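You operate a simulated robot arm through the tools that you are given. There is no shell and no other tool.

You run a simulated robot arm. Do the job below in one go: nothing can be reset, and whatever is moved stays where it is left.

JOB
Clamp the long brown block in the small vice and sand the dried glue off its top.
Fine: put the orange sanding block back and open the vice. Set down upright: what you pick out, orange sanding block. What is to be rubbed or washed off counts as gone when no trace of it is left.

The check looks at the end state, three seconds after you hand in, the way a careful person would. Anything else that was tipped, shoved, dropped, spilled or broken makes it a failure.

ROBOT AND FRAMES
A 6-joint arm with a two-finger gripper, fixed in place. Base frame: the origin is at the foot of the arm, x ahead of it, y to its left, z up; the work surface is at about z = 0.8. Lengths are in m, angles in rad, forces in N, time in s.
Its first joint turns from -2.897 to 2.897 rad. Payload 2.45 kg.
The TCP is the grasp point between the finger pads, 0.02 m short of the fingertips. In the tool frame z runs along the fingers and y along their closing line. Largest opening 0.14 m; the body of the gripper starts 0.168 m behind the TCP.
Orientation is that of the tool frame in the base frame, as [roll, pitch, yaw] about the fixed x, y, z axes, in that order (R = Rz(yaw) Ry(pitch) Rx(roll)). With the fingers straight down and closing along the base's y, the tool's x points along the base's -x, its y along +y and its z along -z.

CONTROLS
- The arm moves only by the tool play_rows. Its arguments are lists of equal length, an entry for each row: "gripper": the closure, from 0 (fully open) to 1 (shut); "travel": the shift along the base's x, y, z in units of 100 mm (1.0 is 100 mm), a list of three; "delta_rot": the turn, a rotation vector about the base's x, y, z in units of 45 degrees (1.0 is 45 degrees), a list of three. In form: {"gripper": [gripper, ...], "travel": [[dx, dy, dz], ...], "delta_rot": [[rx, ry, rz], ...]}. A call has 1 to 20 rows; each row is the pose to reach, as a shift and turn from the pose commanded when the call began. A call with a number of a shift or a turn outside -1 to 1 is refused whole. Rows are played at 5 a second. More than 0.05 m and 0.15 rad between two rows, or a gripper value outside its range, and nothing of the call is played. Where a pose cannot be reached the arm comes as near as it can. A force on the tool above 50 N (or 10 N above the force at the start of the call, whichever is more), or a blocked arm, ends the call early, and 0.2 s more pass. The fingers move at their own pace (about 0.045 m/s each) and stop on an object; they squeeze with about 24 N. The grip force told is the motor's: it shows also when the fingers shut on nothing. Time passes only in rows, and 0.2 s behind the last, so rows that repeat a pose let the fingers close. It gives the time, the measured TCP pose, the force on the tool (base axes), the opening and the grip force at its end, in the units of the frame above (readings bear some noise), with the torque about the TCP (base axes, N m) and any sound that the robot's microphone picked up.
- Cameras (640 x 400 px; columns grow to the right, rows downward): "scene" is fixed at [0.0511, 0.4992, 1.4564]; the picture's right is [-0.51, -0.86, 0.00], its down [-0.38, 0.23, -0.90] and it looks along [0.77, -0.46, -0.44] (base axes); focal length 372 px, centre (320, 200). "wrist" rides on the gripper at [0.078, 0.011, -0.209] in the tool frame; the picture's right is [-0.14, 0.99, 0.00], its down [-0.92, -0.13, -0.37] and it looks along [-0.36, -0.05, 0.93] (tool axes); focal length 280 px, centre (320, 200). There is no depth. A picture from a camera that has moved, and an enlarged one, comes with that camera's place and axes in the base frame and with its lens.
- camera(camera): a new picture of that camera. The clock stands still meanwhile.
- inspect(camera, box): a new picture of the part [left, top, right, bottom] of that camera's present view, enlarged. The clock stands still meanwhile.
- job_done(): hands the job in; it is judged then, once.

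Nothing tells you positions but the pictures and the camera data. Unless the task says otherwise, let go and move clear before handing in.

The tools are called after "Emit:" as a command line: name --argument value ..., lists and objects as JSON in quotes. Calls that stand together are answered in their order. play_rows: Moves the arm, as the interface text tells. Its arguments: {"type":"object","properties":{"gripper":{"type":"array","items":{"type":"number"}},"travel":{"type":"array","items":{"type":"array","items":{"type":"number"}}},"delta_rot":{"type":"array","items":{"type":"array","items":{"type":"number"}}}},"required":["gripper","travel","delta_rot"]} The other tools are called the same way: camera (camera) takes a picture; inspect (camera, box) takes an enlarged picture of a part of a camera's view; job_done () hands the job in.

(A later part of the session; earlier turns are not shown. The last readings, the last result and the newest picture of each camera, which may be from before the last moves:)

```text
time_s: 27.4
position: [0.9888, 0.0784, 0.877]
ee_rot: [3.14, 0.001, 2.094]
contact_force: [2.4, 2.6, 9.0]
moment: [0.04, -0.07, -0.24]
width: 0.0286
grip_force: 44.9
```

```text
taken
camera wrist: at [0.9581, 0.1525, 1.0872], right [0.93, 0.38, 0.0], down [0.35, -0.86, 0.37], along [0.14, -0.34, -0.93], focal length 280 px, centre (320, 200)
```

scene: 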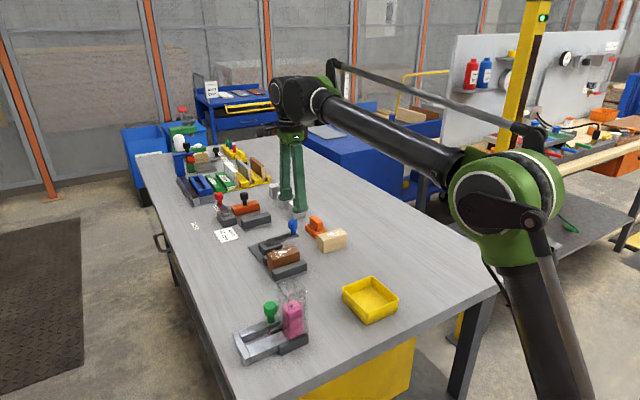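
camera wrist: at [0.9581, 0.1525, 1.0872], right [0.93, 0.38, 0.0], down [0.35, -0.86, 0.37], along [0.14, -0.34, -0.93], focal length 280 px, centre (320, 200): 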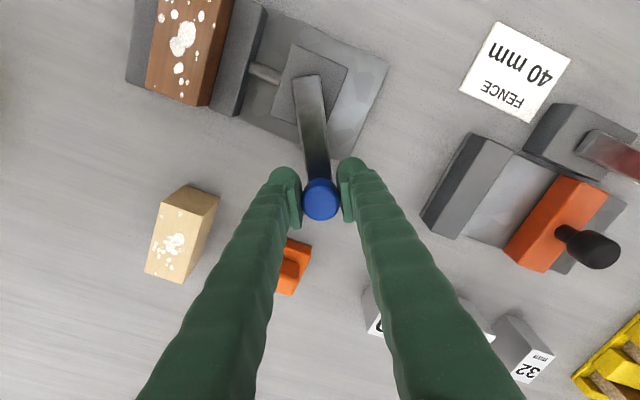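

It's still tracking, and the jaw is moving up against the block. Continuing to 40°.

Emit:
play_rows --gripper '[0.9, 0.9, 0.9, 0.9, 0.9]' --travel '[[0.03, 0.018, 0], [0.059, 0.037, 0], [0.087, 0.058, 0], [0.1135, 0.08, 0], [0.1135, 0.08, 0]]' --delta_rot '[[0, 0, 0.056], [0, 0, 0.111], [0, 0, 0.167], [0, 0, 0.222], [0, 0, 0.222]]'

Emit:
inspect --camera "scene" --box '[240, 215, 320, 285]'

```text
time_s: 28.6
position: [0.9995, 0.0866, 0.8772]
ee_rot: [-3.141, 0.002, 2.27]
contact_force: [-10.0, 3.4, -1.1]
moment: [0.15, 0.21, 0.39]
width: 0.0288
grip_force: 44.7
```

```text
5.71 times, centred on (280, 250) of scene
camera zoom: at [0.0511, 0.4992, 1.4564], right [-0.51, -0.86, 0.0], down [-0.38, 0.23, -0.9], along [0.77, -0.46, -0.44], focal length 2123 px, centre (549, -86)
```

zoom: 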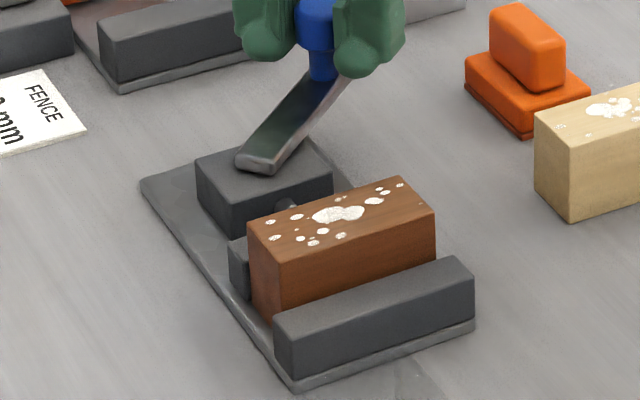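

The jaw is now pushing the block towards the fixed jaw. Continuing to 50°.

Emit:
play_rows --gripper '[0.9, 0.9, 0.9, 0.9, 0.9]' --travel '[[0.026, 0.022, 0], [0.052, 0.046, 0], [0.076, 0.071, 0], [0.099, 0.098, 0], [0.099, 0.098, 0]]' --delta_rot '[[0, 0, 0.056], [0, 0, 0.111], [0, 0, 0.167], [0, 0, 0.222], [0, 0, 0.222]]'

Emit:
inspect --camera "scene" --box '[240, 215, 320, 285]'

Emit:
camera --camera "wrist"

```text
time_s: 29.8
position: [1.0099, 0.0974, 0.8781]
ee_rot: [-3.139, 0.0, 2.446]
contact_force: [-10.1, 4.9, -10.5]
moment: [0.12, 0.19, 0.11]
width: 0.0286
grip_force: 45.1
```

```text
5.71 times, centred on (280, 250) of scene
camera zoom: at [0.0511, 0.4992, 1.4564], right [-0.51, -0.86, 0.0], down [-0.38, 0.23, -0.9], along [0.77, -0.46, -0.44], focal length 2123 px, centre (549, -86)
```

zoom: 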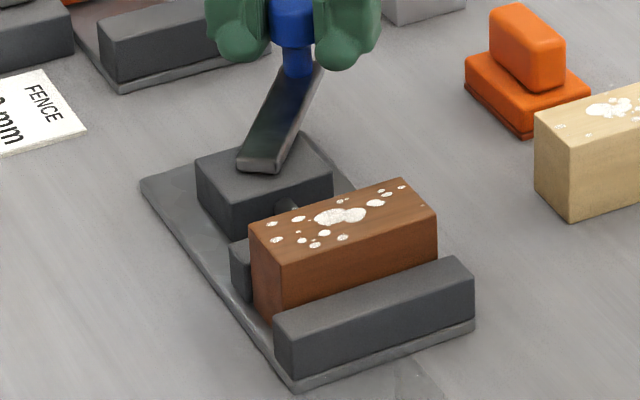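

```text
taken
camera wrist: at [0.9572, 0.1566, 1.0873], right [0.74, 0.67, 0.0], down [0.62, -0.69, 0.37], along [0.25, -0.27, -0.93], focal length 280 px, centre (320, 200)
```

wrist: 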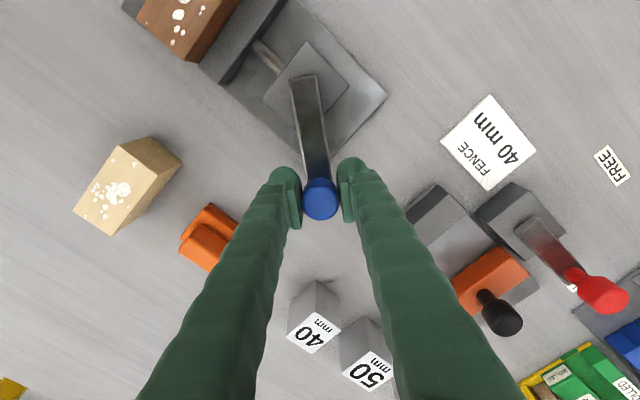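

The forces stay low and the block is sliding towards the fixed jaw. Continuing to 60°.

Emit:
play_rows --gripper '[0.9, 0.9, 0.9, 0.9, 0.9]' --travel '[[0.019, 0.027, 0], [0.038, 0.056, 0], [0.056, 0.087, 0], [0.071, 0.119, 0], [0.071, 0.119, 0]]' --delta_rot '[[0, 0, 0.056], [0, 0, 0.111], [0, 0, 0.167], [0, 0, 0.222], [0, 0, 0.222]]'

Emit:
inspect --camera "scene" --box '[240, 215, 320, 285]'

```text
time_s: 31.0
position: [1.0174, 0.1079, 0.877]
ee_rot: [-3.14, 0.003, 2.618]
contact_force: [9.7, -0.6, 2.7]
moment: [-0.04, -0.26, -0.24]
width: 0.0286
grip_force: 44.9
```

```text
5.71 times, centred on (280, 250) of scene
camera zoom: at [0.0511, 0.4992, 1.4564], right [-0.51, -0.86, 0.0], down [-0.38, 0.23, -0.9], along [0.77, -0.46, -0.44], focal length 2123 px, centre (549, -86)
```

zoom: 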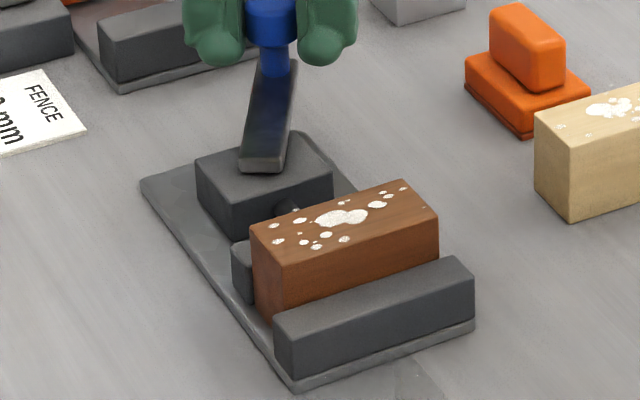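

The jaw keeps following the lever. Continuing to 75°.

Emit:
play_rows --gripper '[0.9, 0.9, 0.9, 0.9, 0.9, 0.9]' --travel '[[0.023, 0.04, 0], [0.043, 0.08, 0], [0.062, 0.122, 0], [0.073, 0.155, 0], [0.083, 0.188, 0], [0.083, 0.188, 0]]' --delta_rot '[[0, 0, 0.074], [0, 0, 0.148], [0, 0, 0.222], [0, 0, 0.278], [0, 0, 0.333], [0, 0, 0.333]]'

Emit:
inspect --camera "scene" --box '[240, 215, 320, 285]'

```text
time_s: 32.1
position: [1.0225, 0.1195, 0.8773]
ee_rot: [-3.133, -0.003, 2.848]
contact_force: [-18.7, -27.9, -9.0]
moment: [-0.34, 0.15, 0.16]
width: 0.0284
grip_force: 44.9
stopped in row 5: the force on the tool passed its limit at 54 N (the readings are from after the stop); the commanded pose is now the measured one
```

```text
5.71 times, centred on (280, 250) of scene
camera zoom: at [0.0511, 0.4992, 1.4564], right [-0.51, -0.86, 0.0], down [-0.38, 0.23, -0.9], along [0.77, -0.46, -0.44], focal length 2123 px, centre (549, -86)
```

zoom: 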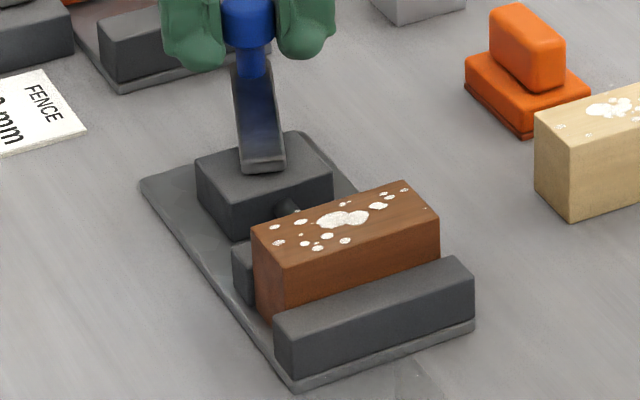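

At about 70° the lever came up hard (54 N), so the block should be clamped. I'll let go of the knob, rise and check that it holds.

Emit:
play_rows --gripper '[0.8, 0.7, 0.6, 0.6, 0.6]' --travel '[[0, 0, 0], [0, 0, 0], [0, 0, 0], [0, 0, 0], [0, 0, 0]]' --delta_rot '[[0, 0, 0], [0, 0, 0], [0, 0, 0], [0, 0, 0], [0, 0, 0]]'

Emit:
play_rows --gripper '[0.6, 0.6, 0.6, 0.6]' --travel '[[0, 0, 0.2], [0, 0, 0.5], [0, 0, 0.8], [0, 0, 0.8]]' --delta_rot '[[0, 0, 0], [0, 0, 0], [0, 0, 0], [0, 0, 0]]'

Emit:
camera --camera "wrist"

Emit:
inspect --camera "scene" --box '[240, 215, 320, 285]'

```text
time_s: 33.3
position: [1.0225, 0.1225, 0.8766]
ee_rot: [-3.136, -0.001, 2.85]
contact_force: [-0.3, -0.1, 0.5]
moment: [0.01, 0.02, 0.0]
width: 0.0562
grip_force: 0.0
```

```text
time_s: 34.3
position: [1.0258, 0.1218, 0.9576]
ee_rot: [-3.136, -0.001, 2.85]
contact_force: [0.1, -1.0, 0.9]
moment: [0.03, 0.01, 0.02]
width: 0.0559
grip_force: 0.1
```

```text
taken
camera wrist: at [0.9536, 0.157, 1.1677], right [0.42, 0.91, -0.01], down [0.85, -0.39, 0.37], along [0.33, -0.16, -0.93], focal length 280 px, centre (320, 200)
```

wrist: 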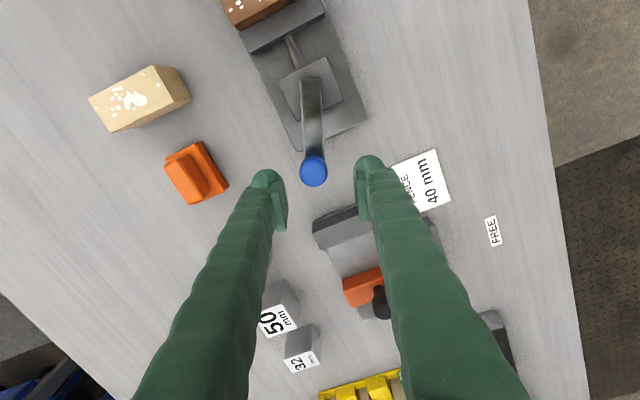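

```text
5.71 times, centred on (280, 250) of scene
camera zoom: at [0.0511, 0.4992, 1.4564], right [-0.51, -0.86, 0.0], down [-0.38, 0.23, -0.9], along [0.77, -0.46, -0.44], focal length 2123 px, centre (549, -86)
```

zoom: 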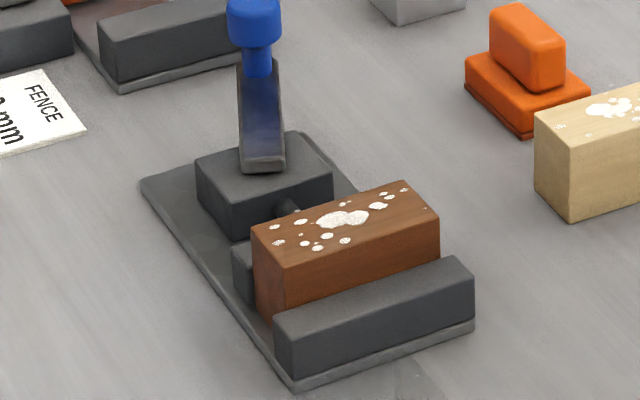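

The lever stayed where I left it. I'll back off and look at the clamped block from above while squaring the gripper for the sander.

Emit:
play_rows --gripper '[0.6, 0.6, 0.6, 0.6, 0.6, 0.6]' --travel '[[-0.05, -0.02, 0.3], [-0.25, -0.15, 0.5], [-0.5, -0.3, 0.7], [-0.75, -0.45, 0.8], [-1.0, -0.6, 0.8], [-1.0, -0.6, 0.8]]' --delta_rot '[[0, 0, 0.08], [0, 0, 0.16], [0, 0, 0.24], [0, 0, 0.32], [0, 0, 0.371], [0, 0, 0.371]]'

Emit:
play_rows --gripper '[0.6, 0.6, 0.6, 0.6]' --travel '[[-0.3, 0.0, 0.0], [-0.6, 0.0, 0.0], [-0.9, 0.0, 0.0], [-0.9, 0, 0]]' --delta_rot '[[0, 0, 0], [0, 0, 0], [0, 0, 0], [0, 0, 0]]'

Emit:
camera --camera "wrist"

Emit:
inspect --camera "wrist" --box '[310, 90, 470, 270]'

```text
time_s: 35.7
position: [0.9201, 0.0648, 1.0363]
ee_rot: [-3.136, -0.003, -3.14]
contact_force: [0.5, 0.0, 0.7]
moment: [0.0, 0.0, 0.03]
width: 0.0558
grip_force: 0.1
```

```text
time_s: 36.7
position: [0.8325, 0.0644, 1.0367]
ee_rot: [-3.135, -0.003, 3.14]
contact_force: [0.0, 1.0, -0.1]
moment: [-0.01, 0.05, 0.0]
width: 0.0556
grip_force: 0.1
```

```text
taken
camera wrist: at [0.7541, 0.0773, 1.2468], right [0.14, 0.99, -0.01], down [0.92, -0.13, 0.37], along [0.36, -0.06, -0.93], focal length 280 px, centre (320, 200)
```

wrist: 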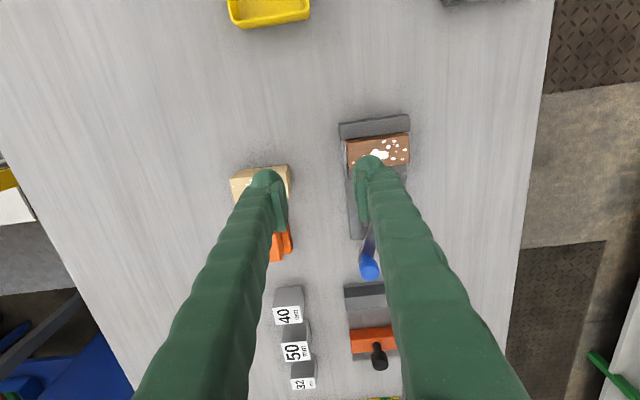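

```text
2.22 times, centred on (390, 180) of wrist
camera zoom: at [0.7541, 0.0773, 1.2468], right [0.14, 0.99, -0.01], down [0.92, -0.13, 0.37], along [0.36, -0.06, -0.93], focal length 623 px, centre (164, 244)
```

zoom: 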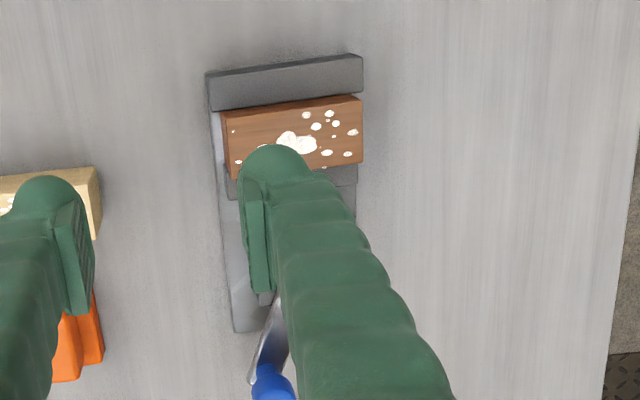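

I want an unobstructed look at the clamped block, so I'll shift sideways and open the fingers.

Emit:
play_rows --gripper '[0.3, 0.0, 0.0, 0.0, 0]' --travel '[[-0.1, 0.3, 0.0], [-0.2, 0.6, 0.0], [-0.2, 0.83, 0.0], [-0.2, 0.83, 0], [-0.2, 0.83, 0]]' --delta_rot '[[0, 0, 0], [0, 0, 0], [0, 0, 0], [0, 0, 0], [0, 0, 0]]'

Emit:
inspect --camera "wrist" --box '[250, 120, 390, 290]'

Emit:
inspect --camera "wrist" --box '[270, 130, 370, 200]'

```text
time_s: 37.9
position: [0.8142, 0.1447, 1.0366]
ee_rot: [-3.137, -0.001, -3.141]
contact_force: [-0.2, 0.3, 0.0]
moment: [-0.04, -0.01, -0.01]
width: 0.1399
grip_force: 0.1
```

```text
2.35 times, centred on (320, 205) of wrist
camera zoom: at [0.7348, 0.1584, 1.2472], right [0.14, 0.99, -0.01], down [0.92, -0.13, 0.37], along [0.36, -0.06, -0.93], focal length 660 px, centre (320, 188)
```

zoom: 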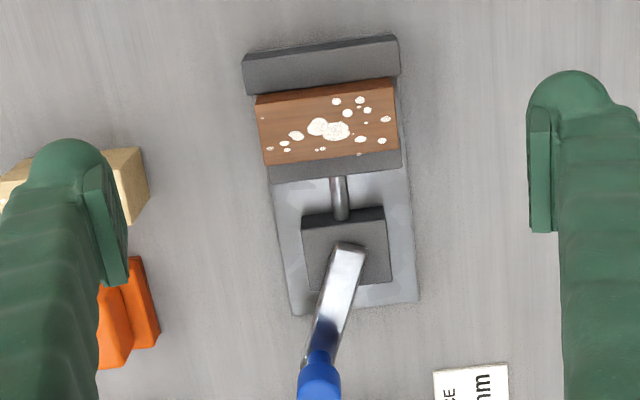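

```text
5.71 times, centred on (320, 165) of wrist
camera zoom: at [0.7348, 0.1584, 1.2472], right [0.14, 0.99, -0.01], down [0.92, -0.13, 0.37], along [0.36, -0.06, -0.93], focal length 1602 px, centre (320, 400)
```

zoom: 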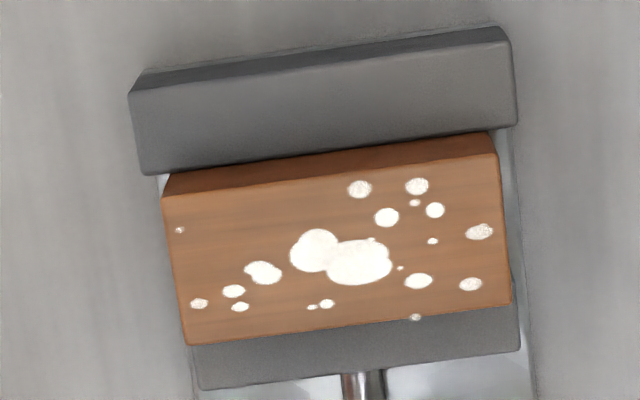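

The block is tight against both jaws, with its top centred near (0.848, 0.146) at z ≈ 0.855. Next I'll go above the orange sanding block at about (0.98, -0.034).

Emit:
play_rows --gripper '[0.3, 0.5, 0.5, 0.5, 0.5]' --travel '[[0.25, -0.25, 0.0], [0.5, -0.5, 0.0], [0.75, -0.75, 0.0], [0.95, -1.0, 0], [0.95, -1.0, 0]]' --delta_rot '[[0.006, 0, 0], [0.006, 0, 0], [0.006, 0, 0], [0.006, 0, 0], [0.006, 0, 0]]'

Emit:
play_rows --gripper '[0.5, 0.5, 0.5, 0.5]' --travel '[[0.25, -0.3, -0.2], [0.5, -0.6, -0.4], [0.68, -0.79, -0.7], [0.68, -0.79, -0.8]]' --delta_rot '[[0, 0, 0], [0, 0, 0], [0, 0, 0], [0, 0, 0]]'

Emit:
camera --camera "wrist"

Emit:
inspect --camera "wrist" --box '[260, 110, 380, 220]'

```text
time_s: 39.1
position: [0.9068, 0.0458, 1.0364]
ee_rot: [-3.141, -0.001, 3.14]
contact_force: [-0.1, 0.0, 0.5]
moment: [0.02, 0.03, 0.0]
width: 0.0698
grip_force: 0.1
```

```text
time_s: 40.1
position: [0.9757, -0.0363, 0.9565]
ee_rot: [3.141, -0.003, -3.14]
contact_force: [0.2, -0.5, 0.1]
moment: [0.01, -0.02, 0.01]
width: 0.07
grip_force: 0.1
```

```text
taken
camera wrist: at [0.897, -0.0239, 1.1674], right [0.14, 0.99, 0.0], down [0.92, -0.13, 0.37], along [0.36, -0.05, -0.93], focal length 280 px, centre (320, 200)
```

wrist: 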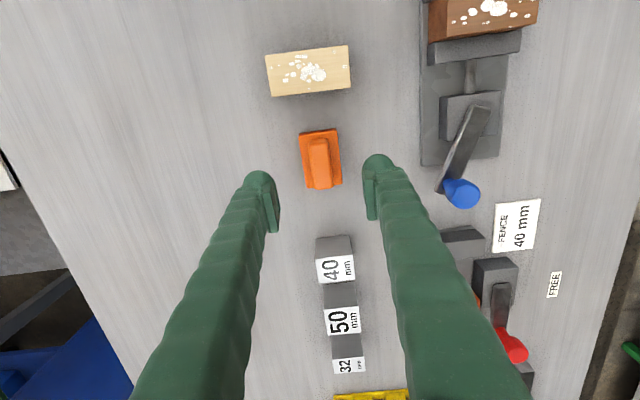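

```text
3.64 times, centred on (320, 165) of wrist
camera zoom: at [0.897, -0.0239, 1.1674], right [0.14, 0.99, 0.0], down [0.92, -0.13, 0.37], along [0.36, -0.05, -0.93], focal length 1020 px, centre (320, 327)
```

zoom: 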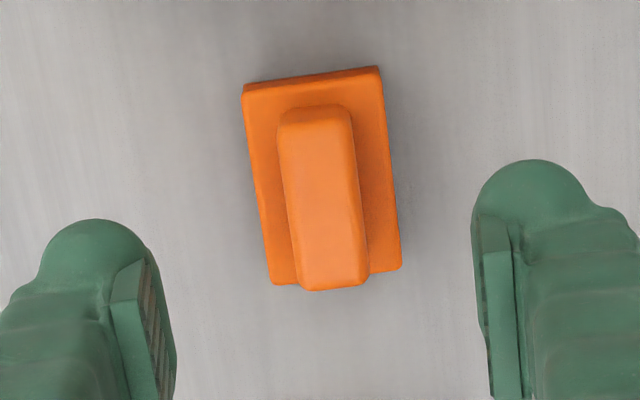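

The sander's handle centre is at about (0.979, -0.034). I'll go straight down over the handle and grip it.

Emit:
play_rows --gripper '[0.5, 0.5, 0.5, 0.5, 0.5]' --travel '[[0.02, 0.02, -0.3], [0.02, 0.02, -0.6], [0.02, 0.02, -0.8], [0.02, 0.02, -0.95], [0.02, 0.02, -0.95]]' --delta_rot '[[0, 0, 0], [0, 0, 0], [0, 0, 0], [0, 0, 0], [0, 0, 0]]'

Emit:
inspect --camera "wrist" --box '[240, 110, 400, 250]'

```text
time_s: 41.3
position: [0.9775, -0.0323, 0.8626]
ee_rot: [-3.141, -0.002, 3.141]
contact_force: [-0.5, 0.1, -0.2]
moment: [0.02, 0.0, -0.01]
width: 0.0701
grip_force: 0.2
```

```text
2.86 times, centred on (320, 180) of wrist
camera zoom: at [0.8994, -0.0203, 1.0727], right [0.14, 0.99, 0.0], down [0.92, -0.13, 0.37], along [0.36, -0.05, -0.93], focal length 801 px, centre (320, 257)
```

zoom: 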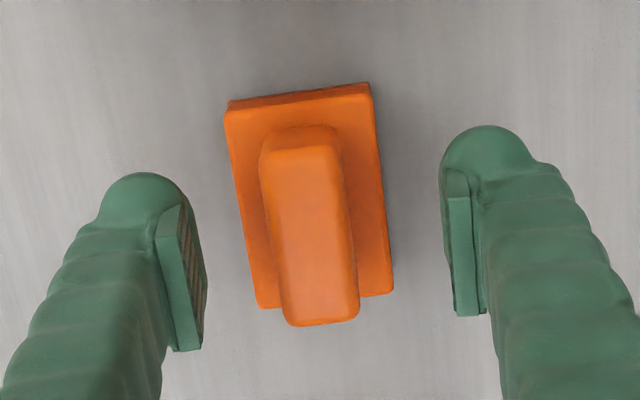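

The handle sits between the fingers. I'll lower the last 2 cm and close.

Emit:
play_rows --gripper '[0.5, 0.5, 0.5, 0.7, 0.9, 0.9, 0.9, 0.9]' --travel '[[0, -0.015, -0.1], [0, -0.015, -0.195], [0, -0.015, -0.195], [0, -0.015, -0.195], [0, -0.015, -0.195], [0, -0.015, -0.195], [0, -0.015, -0.195], [0, -0.015, -0.195]]' --delta_rot '[[0, 0, 0], [0, 0, 0], [0, 0, 0], [0, 0, 0], [0, 0, 0], [0, 0, 0], [0, 0, 0], [0, 0, 0]]'

Emit:
camera --camera "wrist"

```text
time_s: 43.1
position: [0.9783, -0.0332, 0.8436]
ee_rot: [-3.141, -0.003, -3.14]
contact_force: [-0.5, -0.6, 0.4]
moment: [-0.02, -0.01, 0.02]
width: 0.0228
grip_force: 24.2
```

```text
taken
camera wrist: at [0.8994, -0.0216, 1.0537], right [0.14, 0.99, 0.0], down [0.92, -0.13, 0.37], along [0.36, -0.05, -0.93], focal length 280 px, centre (320, 200)
```

wrist: 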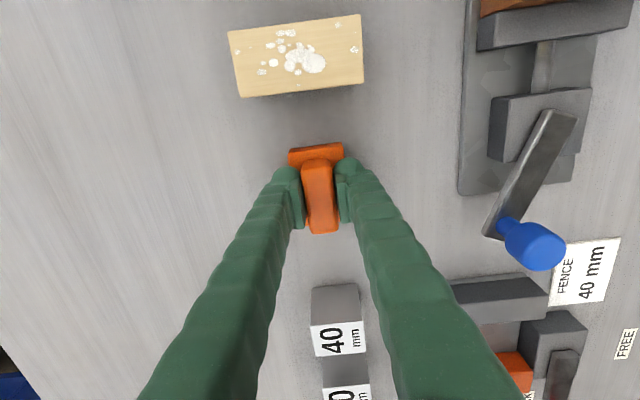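

The sanding block is gripped (22.8 mm). I'll lift it and carry it over the clamped block.

Emit:
play_rows --gripper '[0.9, 0.9, 0.9, 0.9, 0.9]' --travel '[[0, 0, 0.15], [0, 0, 0.4], [0, 0, 0.7], [0, 0, 1.0], [0, 0, 1.0]]' --delta_rot '[[0, 0, 0], [0, 0, 0], [0, 0, 0], [0, 0, 0], [0, 0, 0]]'

Emit:
play_rows --gripper '[0.9, 0.9, 0.9, 0.9, 0.9]' --travel '[[-0.2, 0.25, 0], [-0.4, 0.5, 0], [-0.6, 0.75, 0], [-0.8, 1.0, 0], [-0.8, 1.0, 0]]' --delta_rot '[[0, 0, 0], [0, 0, 0], [0, 0, 0], [0, 0, 0], [0, 0, 0]]'

Emit:
play_rows --gripper '[0.9, 0.9, 0.9, 0.9, 0.9]' --travel '[[-0.17, 0.2, 0], [-0.34, 0.5, 0], [-0.51, 0.79, 0], [-0.51, 0.79, -0.15], [-0.51, 0.79, -0.2]]' --delta_rot '[[0, 0, 0], [0, 0, 0], [0, 0, 0], [0, 0, 0], [0, 0, 0]]'

Emit:
camera --camera "wrist"

Emit:
inspect --camera "scene" --box '[240, 205, 330, 285]'

```text
time_s: 44.3
position: [0.9793, -0.0313, 0.9422]
ee_rot: [-3.141, -0.002, -3.141]
contact_force: [0.1, -0.9, -1.0]
moment: [-0.01, 0.01, 0.04]
width: 0.0229
grip_force: 24.5
```

```text
time_s: 45.5
position: [0.8999, 0.0678, 0.9423]
ee_rot: [3.141, -0.002, -3.14]
contact_force: [0.2, 0.2, -0.9]
moment: [-0.02, 0.0, 0.02]
width: 0.0232
grip_force: 24.5
```

```text
time_s: 46.7
position: [0.8488, 0.1468, 0.9226]
ee_rot: [-3.14, -0.002, -3.142]
contact_force: [-0.2, -0.1, -1.1]
moment: [-0.01, 0.04, -0.01]
width: 0.0228
grip_force: 24.1
```

```text
taken
camera wrist: at [0.7702, 0.1587, 1.1329], right [0.14, 0.99, 0.0], down [0.92, -0.13, 0.37], along [0.36, -0.05, -0.93], focal length 280 px, centre (320, 200)
```

wrist: 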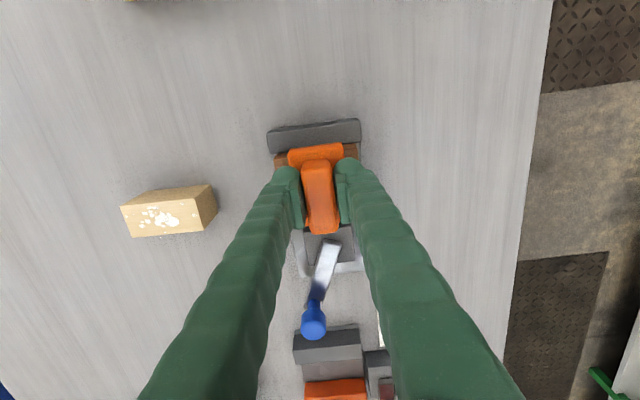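

```text
5.00 times, centred on (285, 245) of scene
camera zoom: at [0.0511, 0.4992, 1.4564], right [-0.51, -0.86, 0.0], down [-0.38, 0.23, -0.9], along [0.77, -0.46, -0.44], focal length 1857 px, centre (495, -25)
```

zoom: 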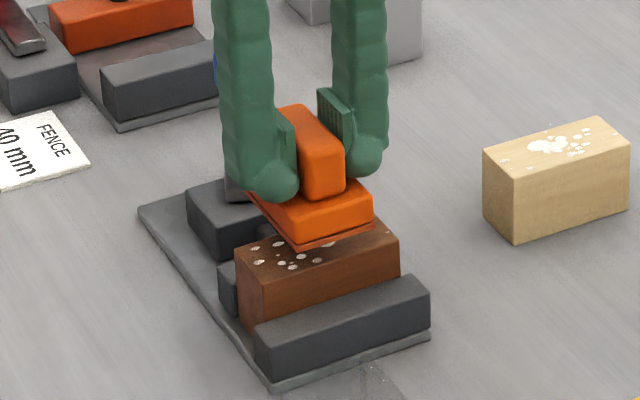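

The sander hovers over the block. I'll lower it gently until I feel contact.

Emit:
play_rows --gripper '[0.9, 0.9, 0.9, 0.9, 0.9]' --travel '[[-0.01, 0, -0.1], [-0.01, 0, -0.18], [-0.01, 0, -0.21], [-0.01, 0, -0.235], [-0.01, 0, -0.235]]' --delta_rot '[[0, 0, 0], [0, 0, 0], [0, 0, 0], [0, 0, 0], [0, 0, 0]]'

```text
time_s: 47.9
position: [0.8462, 0.1469, 0.8994]
ee_rot: [-3.141, -0.002, -3.14]
contact_force: [3.9, 0.1, 22.4]
moment: [0.04, -0.1, 0.03]
width: 0.0227
grip_force: 23.6
```

In contact at 22 N. Now I'll rub back and forth along the length of the block.

Emit:
play_rows --gripper '[0.9, 0.9, 0.9, 0.9, 0.9, 0.9, 0.9, 0.9, 0.9, 0.9, 0.9, 0.9, 0.9, 0.9, 0.9, 0.9]' --travel '[[0, 0.16, 0], [0, 0.32, 0], [0, 0.16, 0], [0, 0, 0], [0, -0.17, 0], [0, -0.34, 0], [0, -0.17, 0], [0, 0, 0], [0, 0.16, 0], [0, 0.32, 0], [0, 0.16, 0], [0, 0, 0], [0, -0.17, 0], [0, -0.34, 0], [0, -0.17, 0], [0, 0, 0]]' --delta_rot '[[0, 0, 0], [0, 0, 0], [0, 0, 0], [0, 0, 0], [0, 0, 0], [0, 0, 0], [0, 0, 0], [0, 0, 0], [0, 0, 0], [0, 0, 0], [0, 0, 0], [0, 0, 0], [0, 0, 0], [0, 0, 0], [0, 0, 0], [0, 0, 0]]'

Emit:
inspect --camera "scene" --box '[240, 205, 330, 285]'

Emit:
camera --camera "wrist"

```text
time_s: 51.3
position: [0.8466, 0.1455, 0.8993]
ee_rot: [3.142, -0.001, 3.141]
contact_force: [-0.1, -0.3, -1.3]
moment: [0.02, -0.01, 0.0]
width: 0.0229
grip_force: 23.9
```

```text
5.00 times, centred on (285, 245) of scene
camera zoom: at [0.0511, 0.4992, 1.4564], right [-0.51, -0.86, 0.0], down [-0.38, 0.23, -0.9], along [0.77, -0.46, -0.44], focal length 1857 px, centre (495, -25)
```

zoom: 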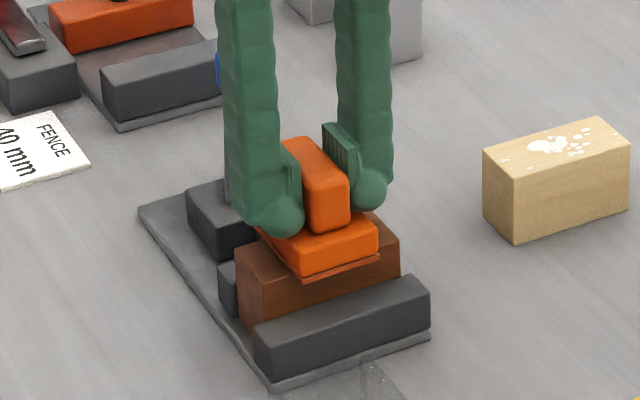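

```text
taken
camera wrist: at [0.7693, 0.157, 1.1103], right [0.14, 0.99, 0.0], down [0.92, -0.13, 0.37], along [0.36, -0.05, -0.93], focal length 280 px, centre (320, 200)
```

wrist: 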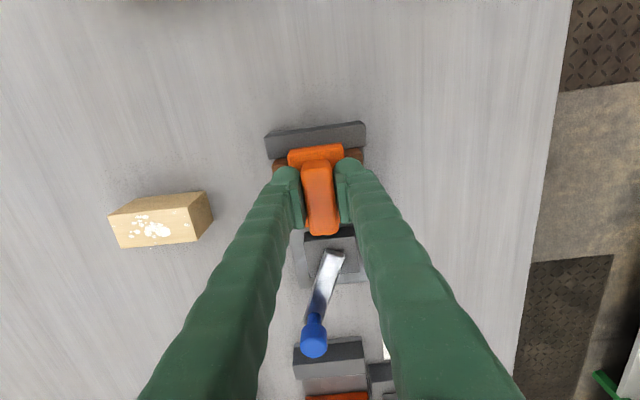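

The glue is coming off. The contact force has relaxed, so I'll press down slightly more and do another round, including small sideways offsets.

Emit:
play_rows --gripper '[0.9, 0.9, 0.9, 0.9, 0.9, 0.9, 0.9, 0.9, 0.9, 0.9, 0.9, 0.9, 0.9, 0.9, 0.9, 0.9, 0.9, 0.9]' --travel '[[0, 0, -0.012], [0, 0.16, -0.012], [0, 0.33, -0.012], [0.08, 0.33, -0.012], [0.08, 0.16, -0.012], [0.08, 0, -0.012], [0.08, -0.17, -0.012], [0.08, -0.34, -0.012], [0, -0.34, -0.012], [-0.08, -0.34, -0.012], [-0.08, -0.17, -0.012], [-0.08, 0, -0.012], [-0.08, 0.16, -0.012], [-0.08, 0.33, -0.012], [0, 0.33, -0.012], [0, 0.16, -0.012], [0, 0, -0.012], [0, 0, -0.012]]' --delta_rot '[[0, 0, 0], [0, 0, 0], [0, 0, 0], [0, 0, 0], [0, 0, 0], [0, 0, 0], [0, 0, 0], [0, 0, 0], [0, 0, 0], [0, 0, 0], [0, 0, 0], [0, 0, 0], [0, 0, 0], [0, 0, 0], [0, 0, 0], [0, 0, 0], [0, 0, 0], [0, 0, 0]]'

Emit:
play_rows --gripper '[0.9, 0.9, 0.9, 0.9, 0.9, 0.9]' --travel '[[0, 0, 0.15], [0, 0, 0.4], [0, -0.2, 0.4], [0, -0.5, 0.4], [0, -0.9, 0.4], [0, -0.9, 0.4]]' --delta_rot '[[0, 0, 0], [0, 0, 0], [0, 0, 0], [0, 0, 0], [0, 0, 0], [0, 0, 0]]'

Emit:
camera --camera "wrist"

Emit:
inspect --camera "scene" --box '[240, 205, 330, 285]'

```text
time_s: 55.1
position: [0.8462, 0.1457, 0.8995]
ee_rot: [-3.14, -0.002, 3.141]
contact_force: [1.7, 3.6, 20.6]
moment: [0.14, -0.07, 0.0]
width: 0.0228
grip_force: 23.9
```

```text
time_s: 56.5
position: [0.8459, 0.0558, 0.9381]
ee_rot: [-3.141, -0.003, 3.141]
contact_force: [0.7, -0.1, -1.5]
moment: [0.0, 0.01, 0.05]
width: 0.023
grip_force: 24.1
```

```text
taken
camera wrist: at [0.7677, 0.0673, 1.1482], right [0.14, 0.99, 0.0], down [0.92, -0.13, 0.37], along [0.36, -0.05, -0.93], focal length 280 px, centre (320, 200)
```

wrist: 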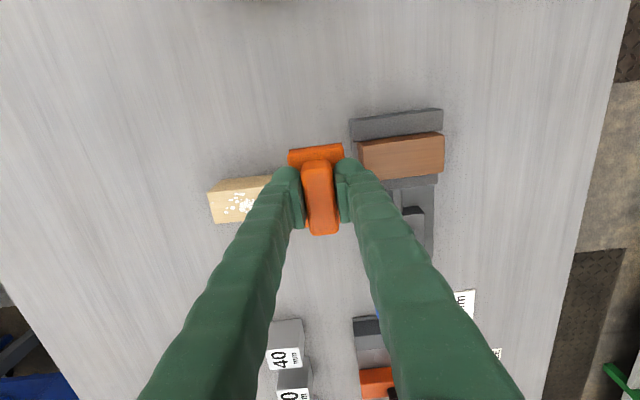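

```text
5.00 times, centred on (285, 245) of scene
camera zoom: at [0.0511, 0.4992, 1.4564], right [-0.51, -0.86, 0.0], down [-0.38, 0.23, -0.9], along [0.77, -0.46, -0.44], focal length 1857 px, centre (495, -25)
```

zoom: 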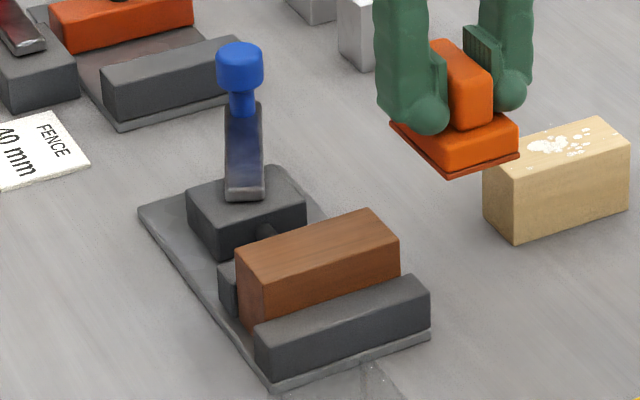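

Emit:
inspect --camera "wrist" --box '[345, 105, 450, 190]'

Emit:
inspect --camera "scene" --box '[283, 242, 325, 272]'

Emit:
inspect --camera "wrist" --box '[270, 130, 370, 250]'

```text
4.71 times, centred on (398, 148) of wrist
camera zoom: at [0.7677, 0.0673, 1.1482], right [0.14, 0.99, 0.0], down [0.92, -0.13, 0.37], along [0.36, -0.05, -0.93], focal length 1320 px, centre (-45, 447)
```

zoom: 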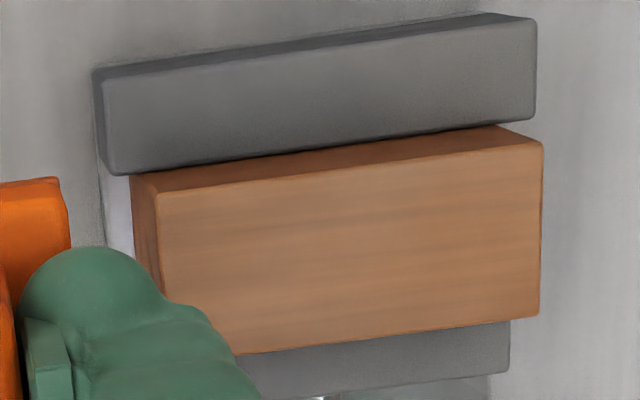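

```text
13.33 times, centred on (304, 257) of scene
camera zoom: at [0.0511, 0.4992, 1.4564], right [-0.51, -0.86, 0.0], down [-0.38, 0.23, -0.9], along [0.77, -0.46, -0.44], focal length 4953 px, centre (533, -560)
```

zoom: 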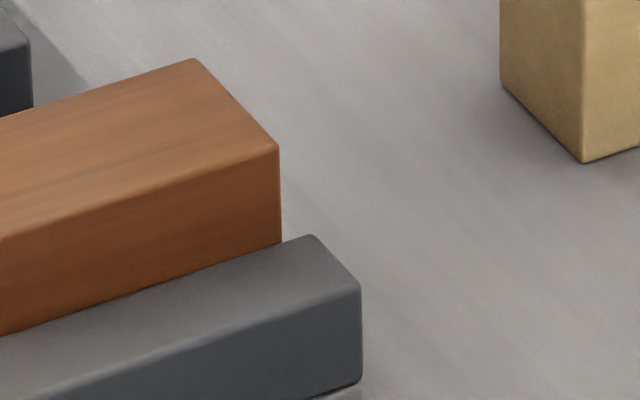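

```text
3.33 times, centred on (320, 190) of wrist
camera zoom: at [0.7677, 0.0673, 1.1482], right [0.14, 0.99, 0.0], down [0.92, -0.13, 0.37], along [0.36, -0.05, -0.93], focal length 935 px, centre (320, 233)
```

zoom: 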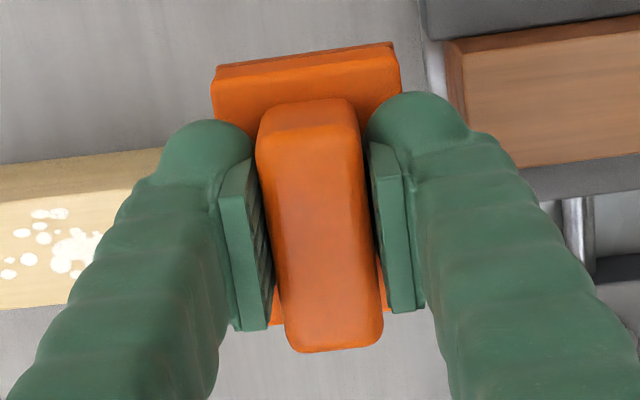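

The block top looks clean. I'll check the whole top surface once more from the scene camera before putting the sander away.

Emit:
inspect --camera "scene" --box '[268, 240, 310, 272]'

```text
12.50 times, centred on (289, 256) of scene
camera zoom: at [0.0511, 0.4992, 1.4564], right [-0.51, -0.86, 0.0], down [-0.38, 0.23, -0.9], along [0.77, -0.46, -0.44], focal length 4643 px, centre (708, -500)
```

zoom: 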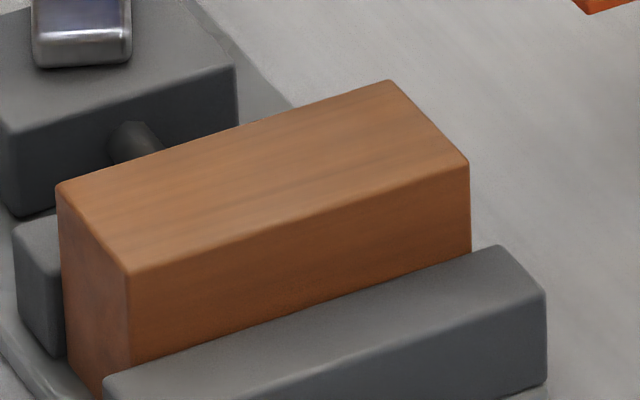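

The top is clean all over. I'll carry the sander back to its original spot.

Emit:
play_rows --gripper '[0.9, 0.9, 0.9, 0.9, 0.9]' --travel '[[0.2, -0.12, 0.05], [0.4, -0.25, 0.05], [0.6, -0.38, 0.05], [0.8, -0.5, 0.05], [0.8, -0.5, 0.05]]' --delta_rot '[[0, 0, 0], [0, 0, 0], [0, 0, 0], [0, 0, 0], [0, 0, 0]]'

Emit:
play_rows --gripper '[0.9, 0.9, 0.9, 0.9, 0.9]' --travel '[[0.2, -0.15, 0], [0.4, -0.3, 0], [0.525, -0.395, 0], [0.525, -0.395, -0.2], [0.525, -0.395, -0.2]]' --delta_rot '[[0, 0, 0], [0, 0, 0], [0, 0, 0], [0, 0, 0], [0, 0, 0]]'

Emit:
camera --camera "wrist"

Emit:
inspect --camera "scene" --box '[280, 200, 350, 260]'

```text
time_s: 57.7
position: [0.9269, 0.0065, 0.9442]
ee_rot: [-3.141, -0.002, -3.141]
contact_force: [0.2, -0.3, -1.1]
moment: [0.04, -0.01, -0.03]
width: 0.0228
grip_force: 23.8
```

```text
time_s: 58.9
position: [0.9776, -0.0339, 0.923]
ee_rot: [-3.141, -0.002, 3.14]
contact_force: [-0.1, 1.4, -1.9]
moment: [0.01, 0.0, 0.03]
width: 0.0227
grip_force: 23.7
```

```text
taken
camera wrist: at [0.9, -0.0227, 1.1331], right [0.14, 0.99, 0.0], down [0.92, -0.13, 0.37], along [0.36, -0.05, -0.93], focal length 280 px, centre (320, 200)
```

wrist: 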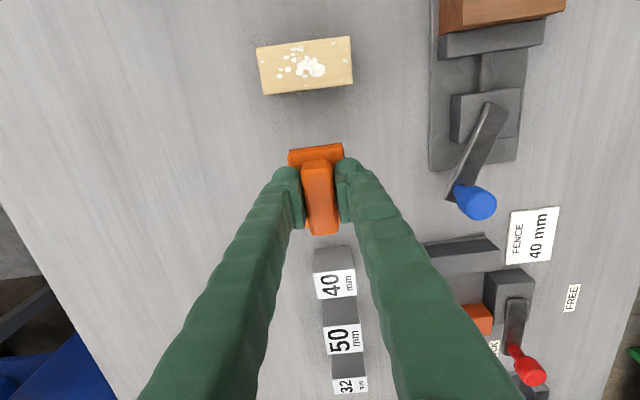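

```text
6.67 times, centred on (315, 230) of scene
camera zoom: at [0.0511, 0.4992, 1.4564], right [-0.51, -0.86, 0.0], down [-0.38, 0.23, -0.9], along [0.77, -0.46, -0.44], focal length 2476 px, centre (353, 0)
```

zoom: 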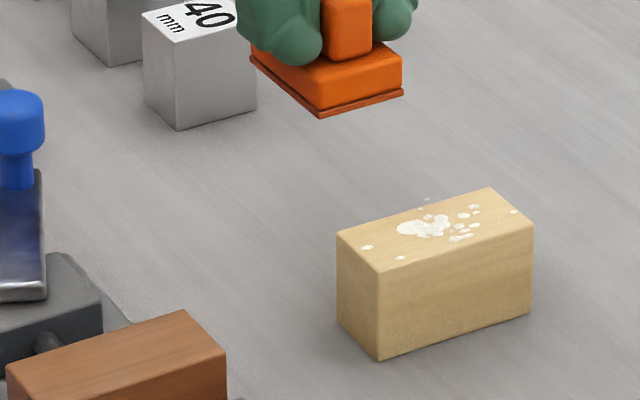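

I'm above the original spot and the sander hangs level. I'll lower it slowly onto the table.

Emit:
play_rows --gripper '[0.9, 0.9, 0.9, 0.9, 0.9, 0.9]' --travel '[[-0.005, 0.005, -0.2], [-0.005, 0.005, -0.45], [-0.005, 0.005, -0.65], [-0.005, 0.005, -0.74], [-0.005, 0.005, -0.775], [-0.005, 0.005, -0.775]]' --delta_rot '[[0, 0, 0], [0, 0, 0], [0, 0, 0], [0, 0, 0], [0, 0, 0], [0, 0, 0]]'

Emit:
play_rows --gripper '[0.9, 0.9, 0.9, 0.9]' --travel '[[0, 0, -0.01], [0, 0, -0.02], [0, 0, -0.03], [0, 0, -0.03]]' --delta_rot '[[0, 0, 0], [0, 0, 0], [0, 0, 0], [0, 0, 0]]'

```text
time_s: 60.3
position: [0.9793, -0.0336, 0.8465]
ee_rot: [-3.141, -0.003, -3.141]
contact_force: [-0.1, -1.2, -0.8]
moment: [0.0, 0.02, 0.01]
width: 0.0231
grip_force: 24.4
```

```text
time_s: 61.3
position: [0.9791, -0.0324, 0.8435]
ee_rot: [-3.141, -0.001, -3.14]
contact_force: [-0.3, 0.1, -1.0]
moment: [0.04, -0.03, 0.01]
width: 0.0229
grip_force: 23.8
```

No contact yet, so I'll lower another millimetre or two.

Emit:
play_rows --gripper '[0.9, 0.9, 0.9]' --travel '[[0, 0, -0.006], [0, 0, -0.012], [0, 0, -0.012]]' --delta_rot '[[0, 0, 0], [0, 0, 0], [0, 0, 0]]'

```text
time_s: 62.1
position: [0.9783, -0.0328, 0.8418]
ee_rot: [-3.142, -0.001, 3.141]
contact_force: [0.2, -0.4, -0.3]
moment: [0.0, -0.02, 0.0]
width: 0.0229
grip_force: 24.4
```

Emit:
play_rows --gripper '[0.9, 0.9, 0.9]' --travel '[[0, 0, -0.006], [0, 0, -0.012], [0, 0, -0.012]]' --delta_rot '[[0, 0, 0], [0, 0, 0], [0, 0, 0]]'

Emit:
inspect --camera "scene" --box '[290, 200, 350, 250]'

```text
time_s: 62.9
position: [0.9799, -0.0332, 0.8416]
ee_rot: [3.14, -0.003, -3.141]
contact_force: [0.3, -0.5, 20.4]
moment: [-0.02, 0.07, 0.01]
width: 0.023
grip_force: 23.7
```

```text
8.00 times, centred on (320, 225) of scene
camera zoom: at [0.0511, 0.4992, 1.4564], right [-0.51, -0.86, 0.0], down [-0.38, 0.23, -0.9], along [0.77, -0.46, -0.44], focal length 2972 px, centre (320, 0)
```

zoom: 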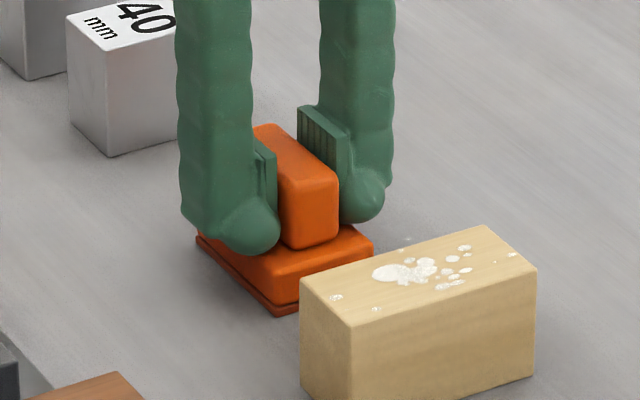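

The sander is firmly on the table. I'll release it and rise.

Emit:
play_rows --gripper '[0.9, 0.7, 0.5, 0.5, 0.5]' --travel '[[0, 0, 0.01], [0, 0, 0.01], [0, 0, 0.01], [0, 0, 0.01], [0, 0, 0.01]]' --delta_rot '[[0, 0, 0], [0, 0, 0], [0, 0, 0], [0, 0, 0], [0, 0, 0]]'

Emit:
play_rows --gripper '[0.5, 0.5, 0.5, 0.5, 0.5]' --travel '[[0, 0, 0.2], [0, 0, 0.5], [0, 0, 0.8], [0, 0, 1.0], [0, 0, 1.0]]' --delta_rot '[[0, 0, 0], [0, 0, 0], [0, 0, 0], [0, 0, 0], [0, 0, 0]]'

Emit:
inspect --camera "wrist" --box '[260, 110, 380, 220]'

Emit:
camera --camera "wrist"

Emit:
inspect --camera "scene" --box '[240, 200, 360, 285]'

```text
time_s: 64.1
position: [0.9782, -0.0327, 0.842]
ee_rot: [-3.141, -0.002, -3.141]
contact_force: [0.8, 0.2, 0.3]
moment: [0.01, -0.02, 0.02]
width: 0.0703
grip_force: 0.0
```

```text
time_s: 65.3
position: [0.9791, -0.0332, 0.9424]
ee_rot: [-3.141, -0.001, -3.14]
contact_force: [0.0, 0.2, -0.8]
moment: [0.0, 0.02, 0.0]
width: 0.0699
grip_force: 0.1
```

```text
3.64 times, centred on (320, 165) of wrist
camera zoom: at [0.9008, -0.0211, 1.1517], right [0.14, 0.99, 0.0], down [0.92, -0.13, 0.37], along [0.36, -0.05, -0.93], focal length 1020 px, centre (320, 327)
```

zoom: 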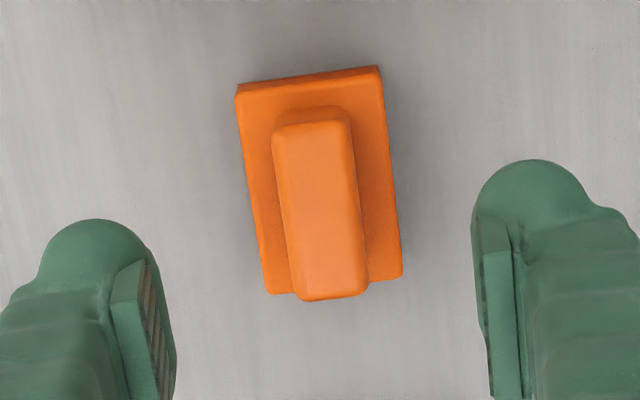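

```text
taken
camera wrist: at [0.9008, -0.0211, 1.1517], right [0.14, 0.99, 0.0], down [0.92, -0.13, 0.37], along [0.36, -0.05, -0.93], focal length 280 px, centre (320, 200)
```

wrist: 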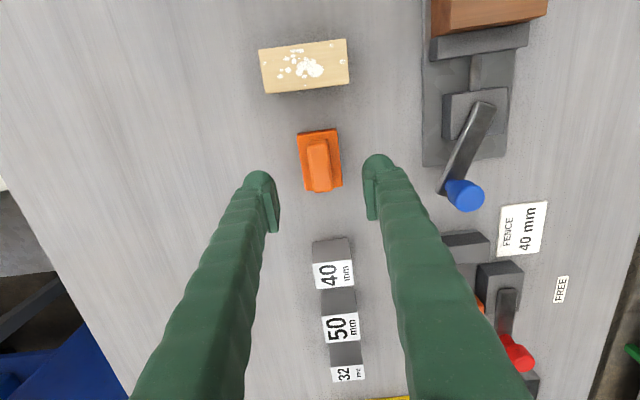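

```text
4.71 times, centred on (300, 242) of scene
camera zoom: at [0.0511, 0.4992, 1.4564], right [-0.51, -0.86, 0.0], down [-0.38, 0.23, -0.9], along [0.77, -0.46, -0.44], focal length 1748 px, centre (414, 0)
```

zoom: 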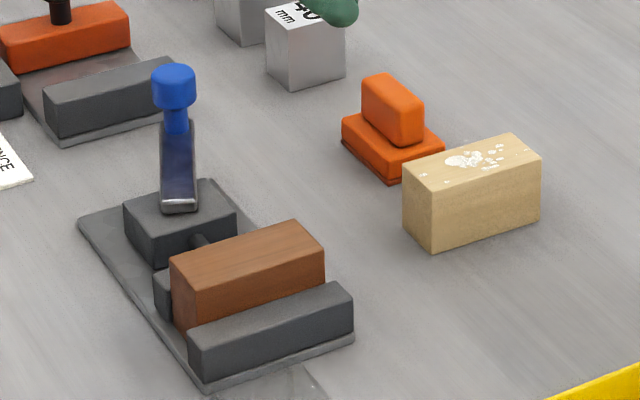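

The sander is back in place, standing upright. Next I'll return to the lever knob at about (1.022, 0.121) to open the vice.

Emit:
play_rows --gripper '[0.5, 0.5, 0.5, 0.5, 0.5]' --travel '[[0.05, 0.2, 0.1], [0.15, 0.45, 0.15], [0.25, 0.7, 0.15], [0.35, 1.0, 0.15], [0.35, 1.0, 0.15]]' --delta_rot '[[0, 0, -0.08], [0, 0, -0.16], [0, 0, -0.24], [0, 0, -0.32], [0, 0, -0.371]]'

Emit:
play_rows --gripper '[0.5, 0.5, 0.5]' --travel '[[0.05, 0.3, 0.0], [0.09, 0.54, 0.0], [0.09, 0.54, 0.0]]' --delta_rot '[[0, 0, 0], [0, 0, 0], [0, 0, 0]]'

Emit:
camera --camera "wrist"

Emit:
inspect --camera "wrist" --box '[250, 60, 390, 220]'

```text
time_s: 66.5
position: [1.0137, 0.067, 0.9552]
ee_rot: [-3.141, -0.001, 2.849]
contact_force: [-0.2, -0.3, -0.3]
moment: [-0.01, -0.02, 0.05]
width: 0.0699
grip_force: 0.1
```

```text
time_s: 67.3
position: [1.0221, 0.1203, 0.9555]
ee_rot: [3.141, -0.002, 2.851]
contact_force: [0.1, 0.1, -0.2]
moment: [-0.01, -0.01, -0.01]
width: 0.0699
grip_force: 0.2
```

```text
taken
camera wrist: at [0.9513, 0.1545, 1.1671], right [0.42, 0.91, 0.0], down [0.85, -0.39, 0.37], along [0.33, -0.15, -0.93], focal length 280 px, centre (320, 200)
```

wrist: 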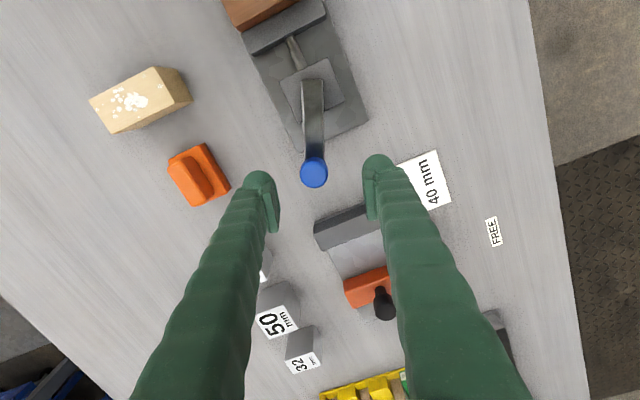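

```text
2.50 times, centred on (320, 140) of wrist
camera zoom: at [0.9513, 0.1545, 1.1671], right [0.42, 0.91, 0.0], down [0.85, -0.39, 0.37], along [0.33, -0.15, -0.93], focal length 701 px, centre (320, 350)
```

zoom: 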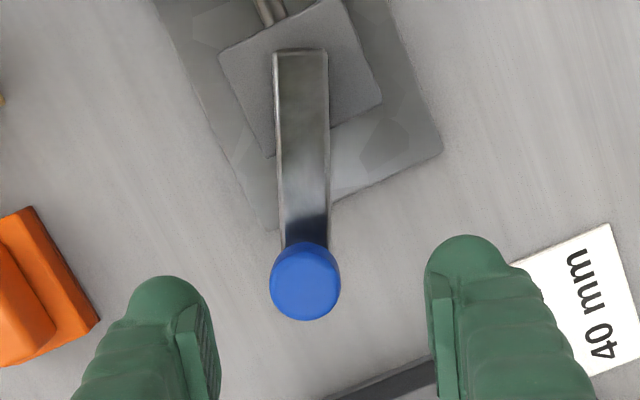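

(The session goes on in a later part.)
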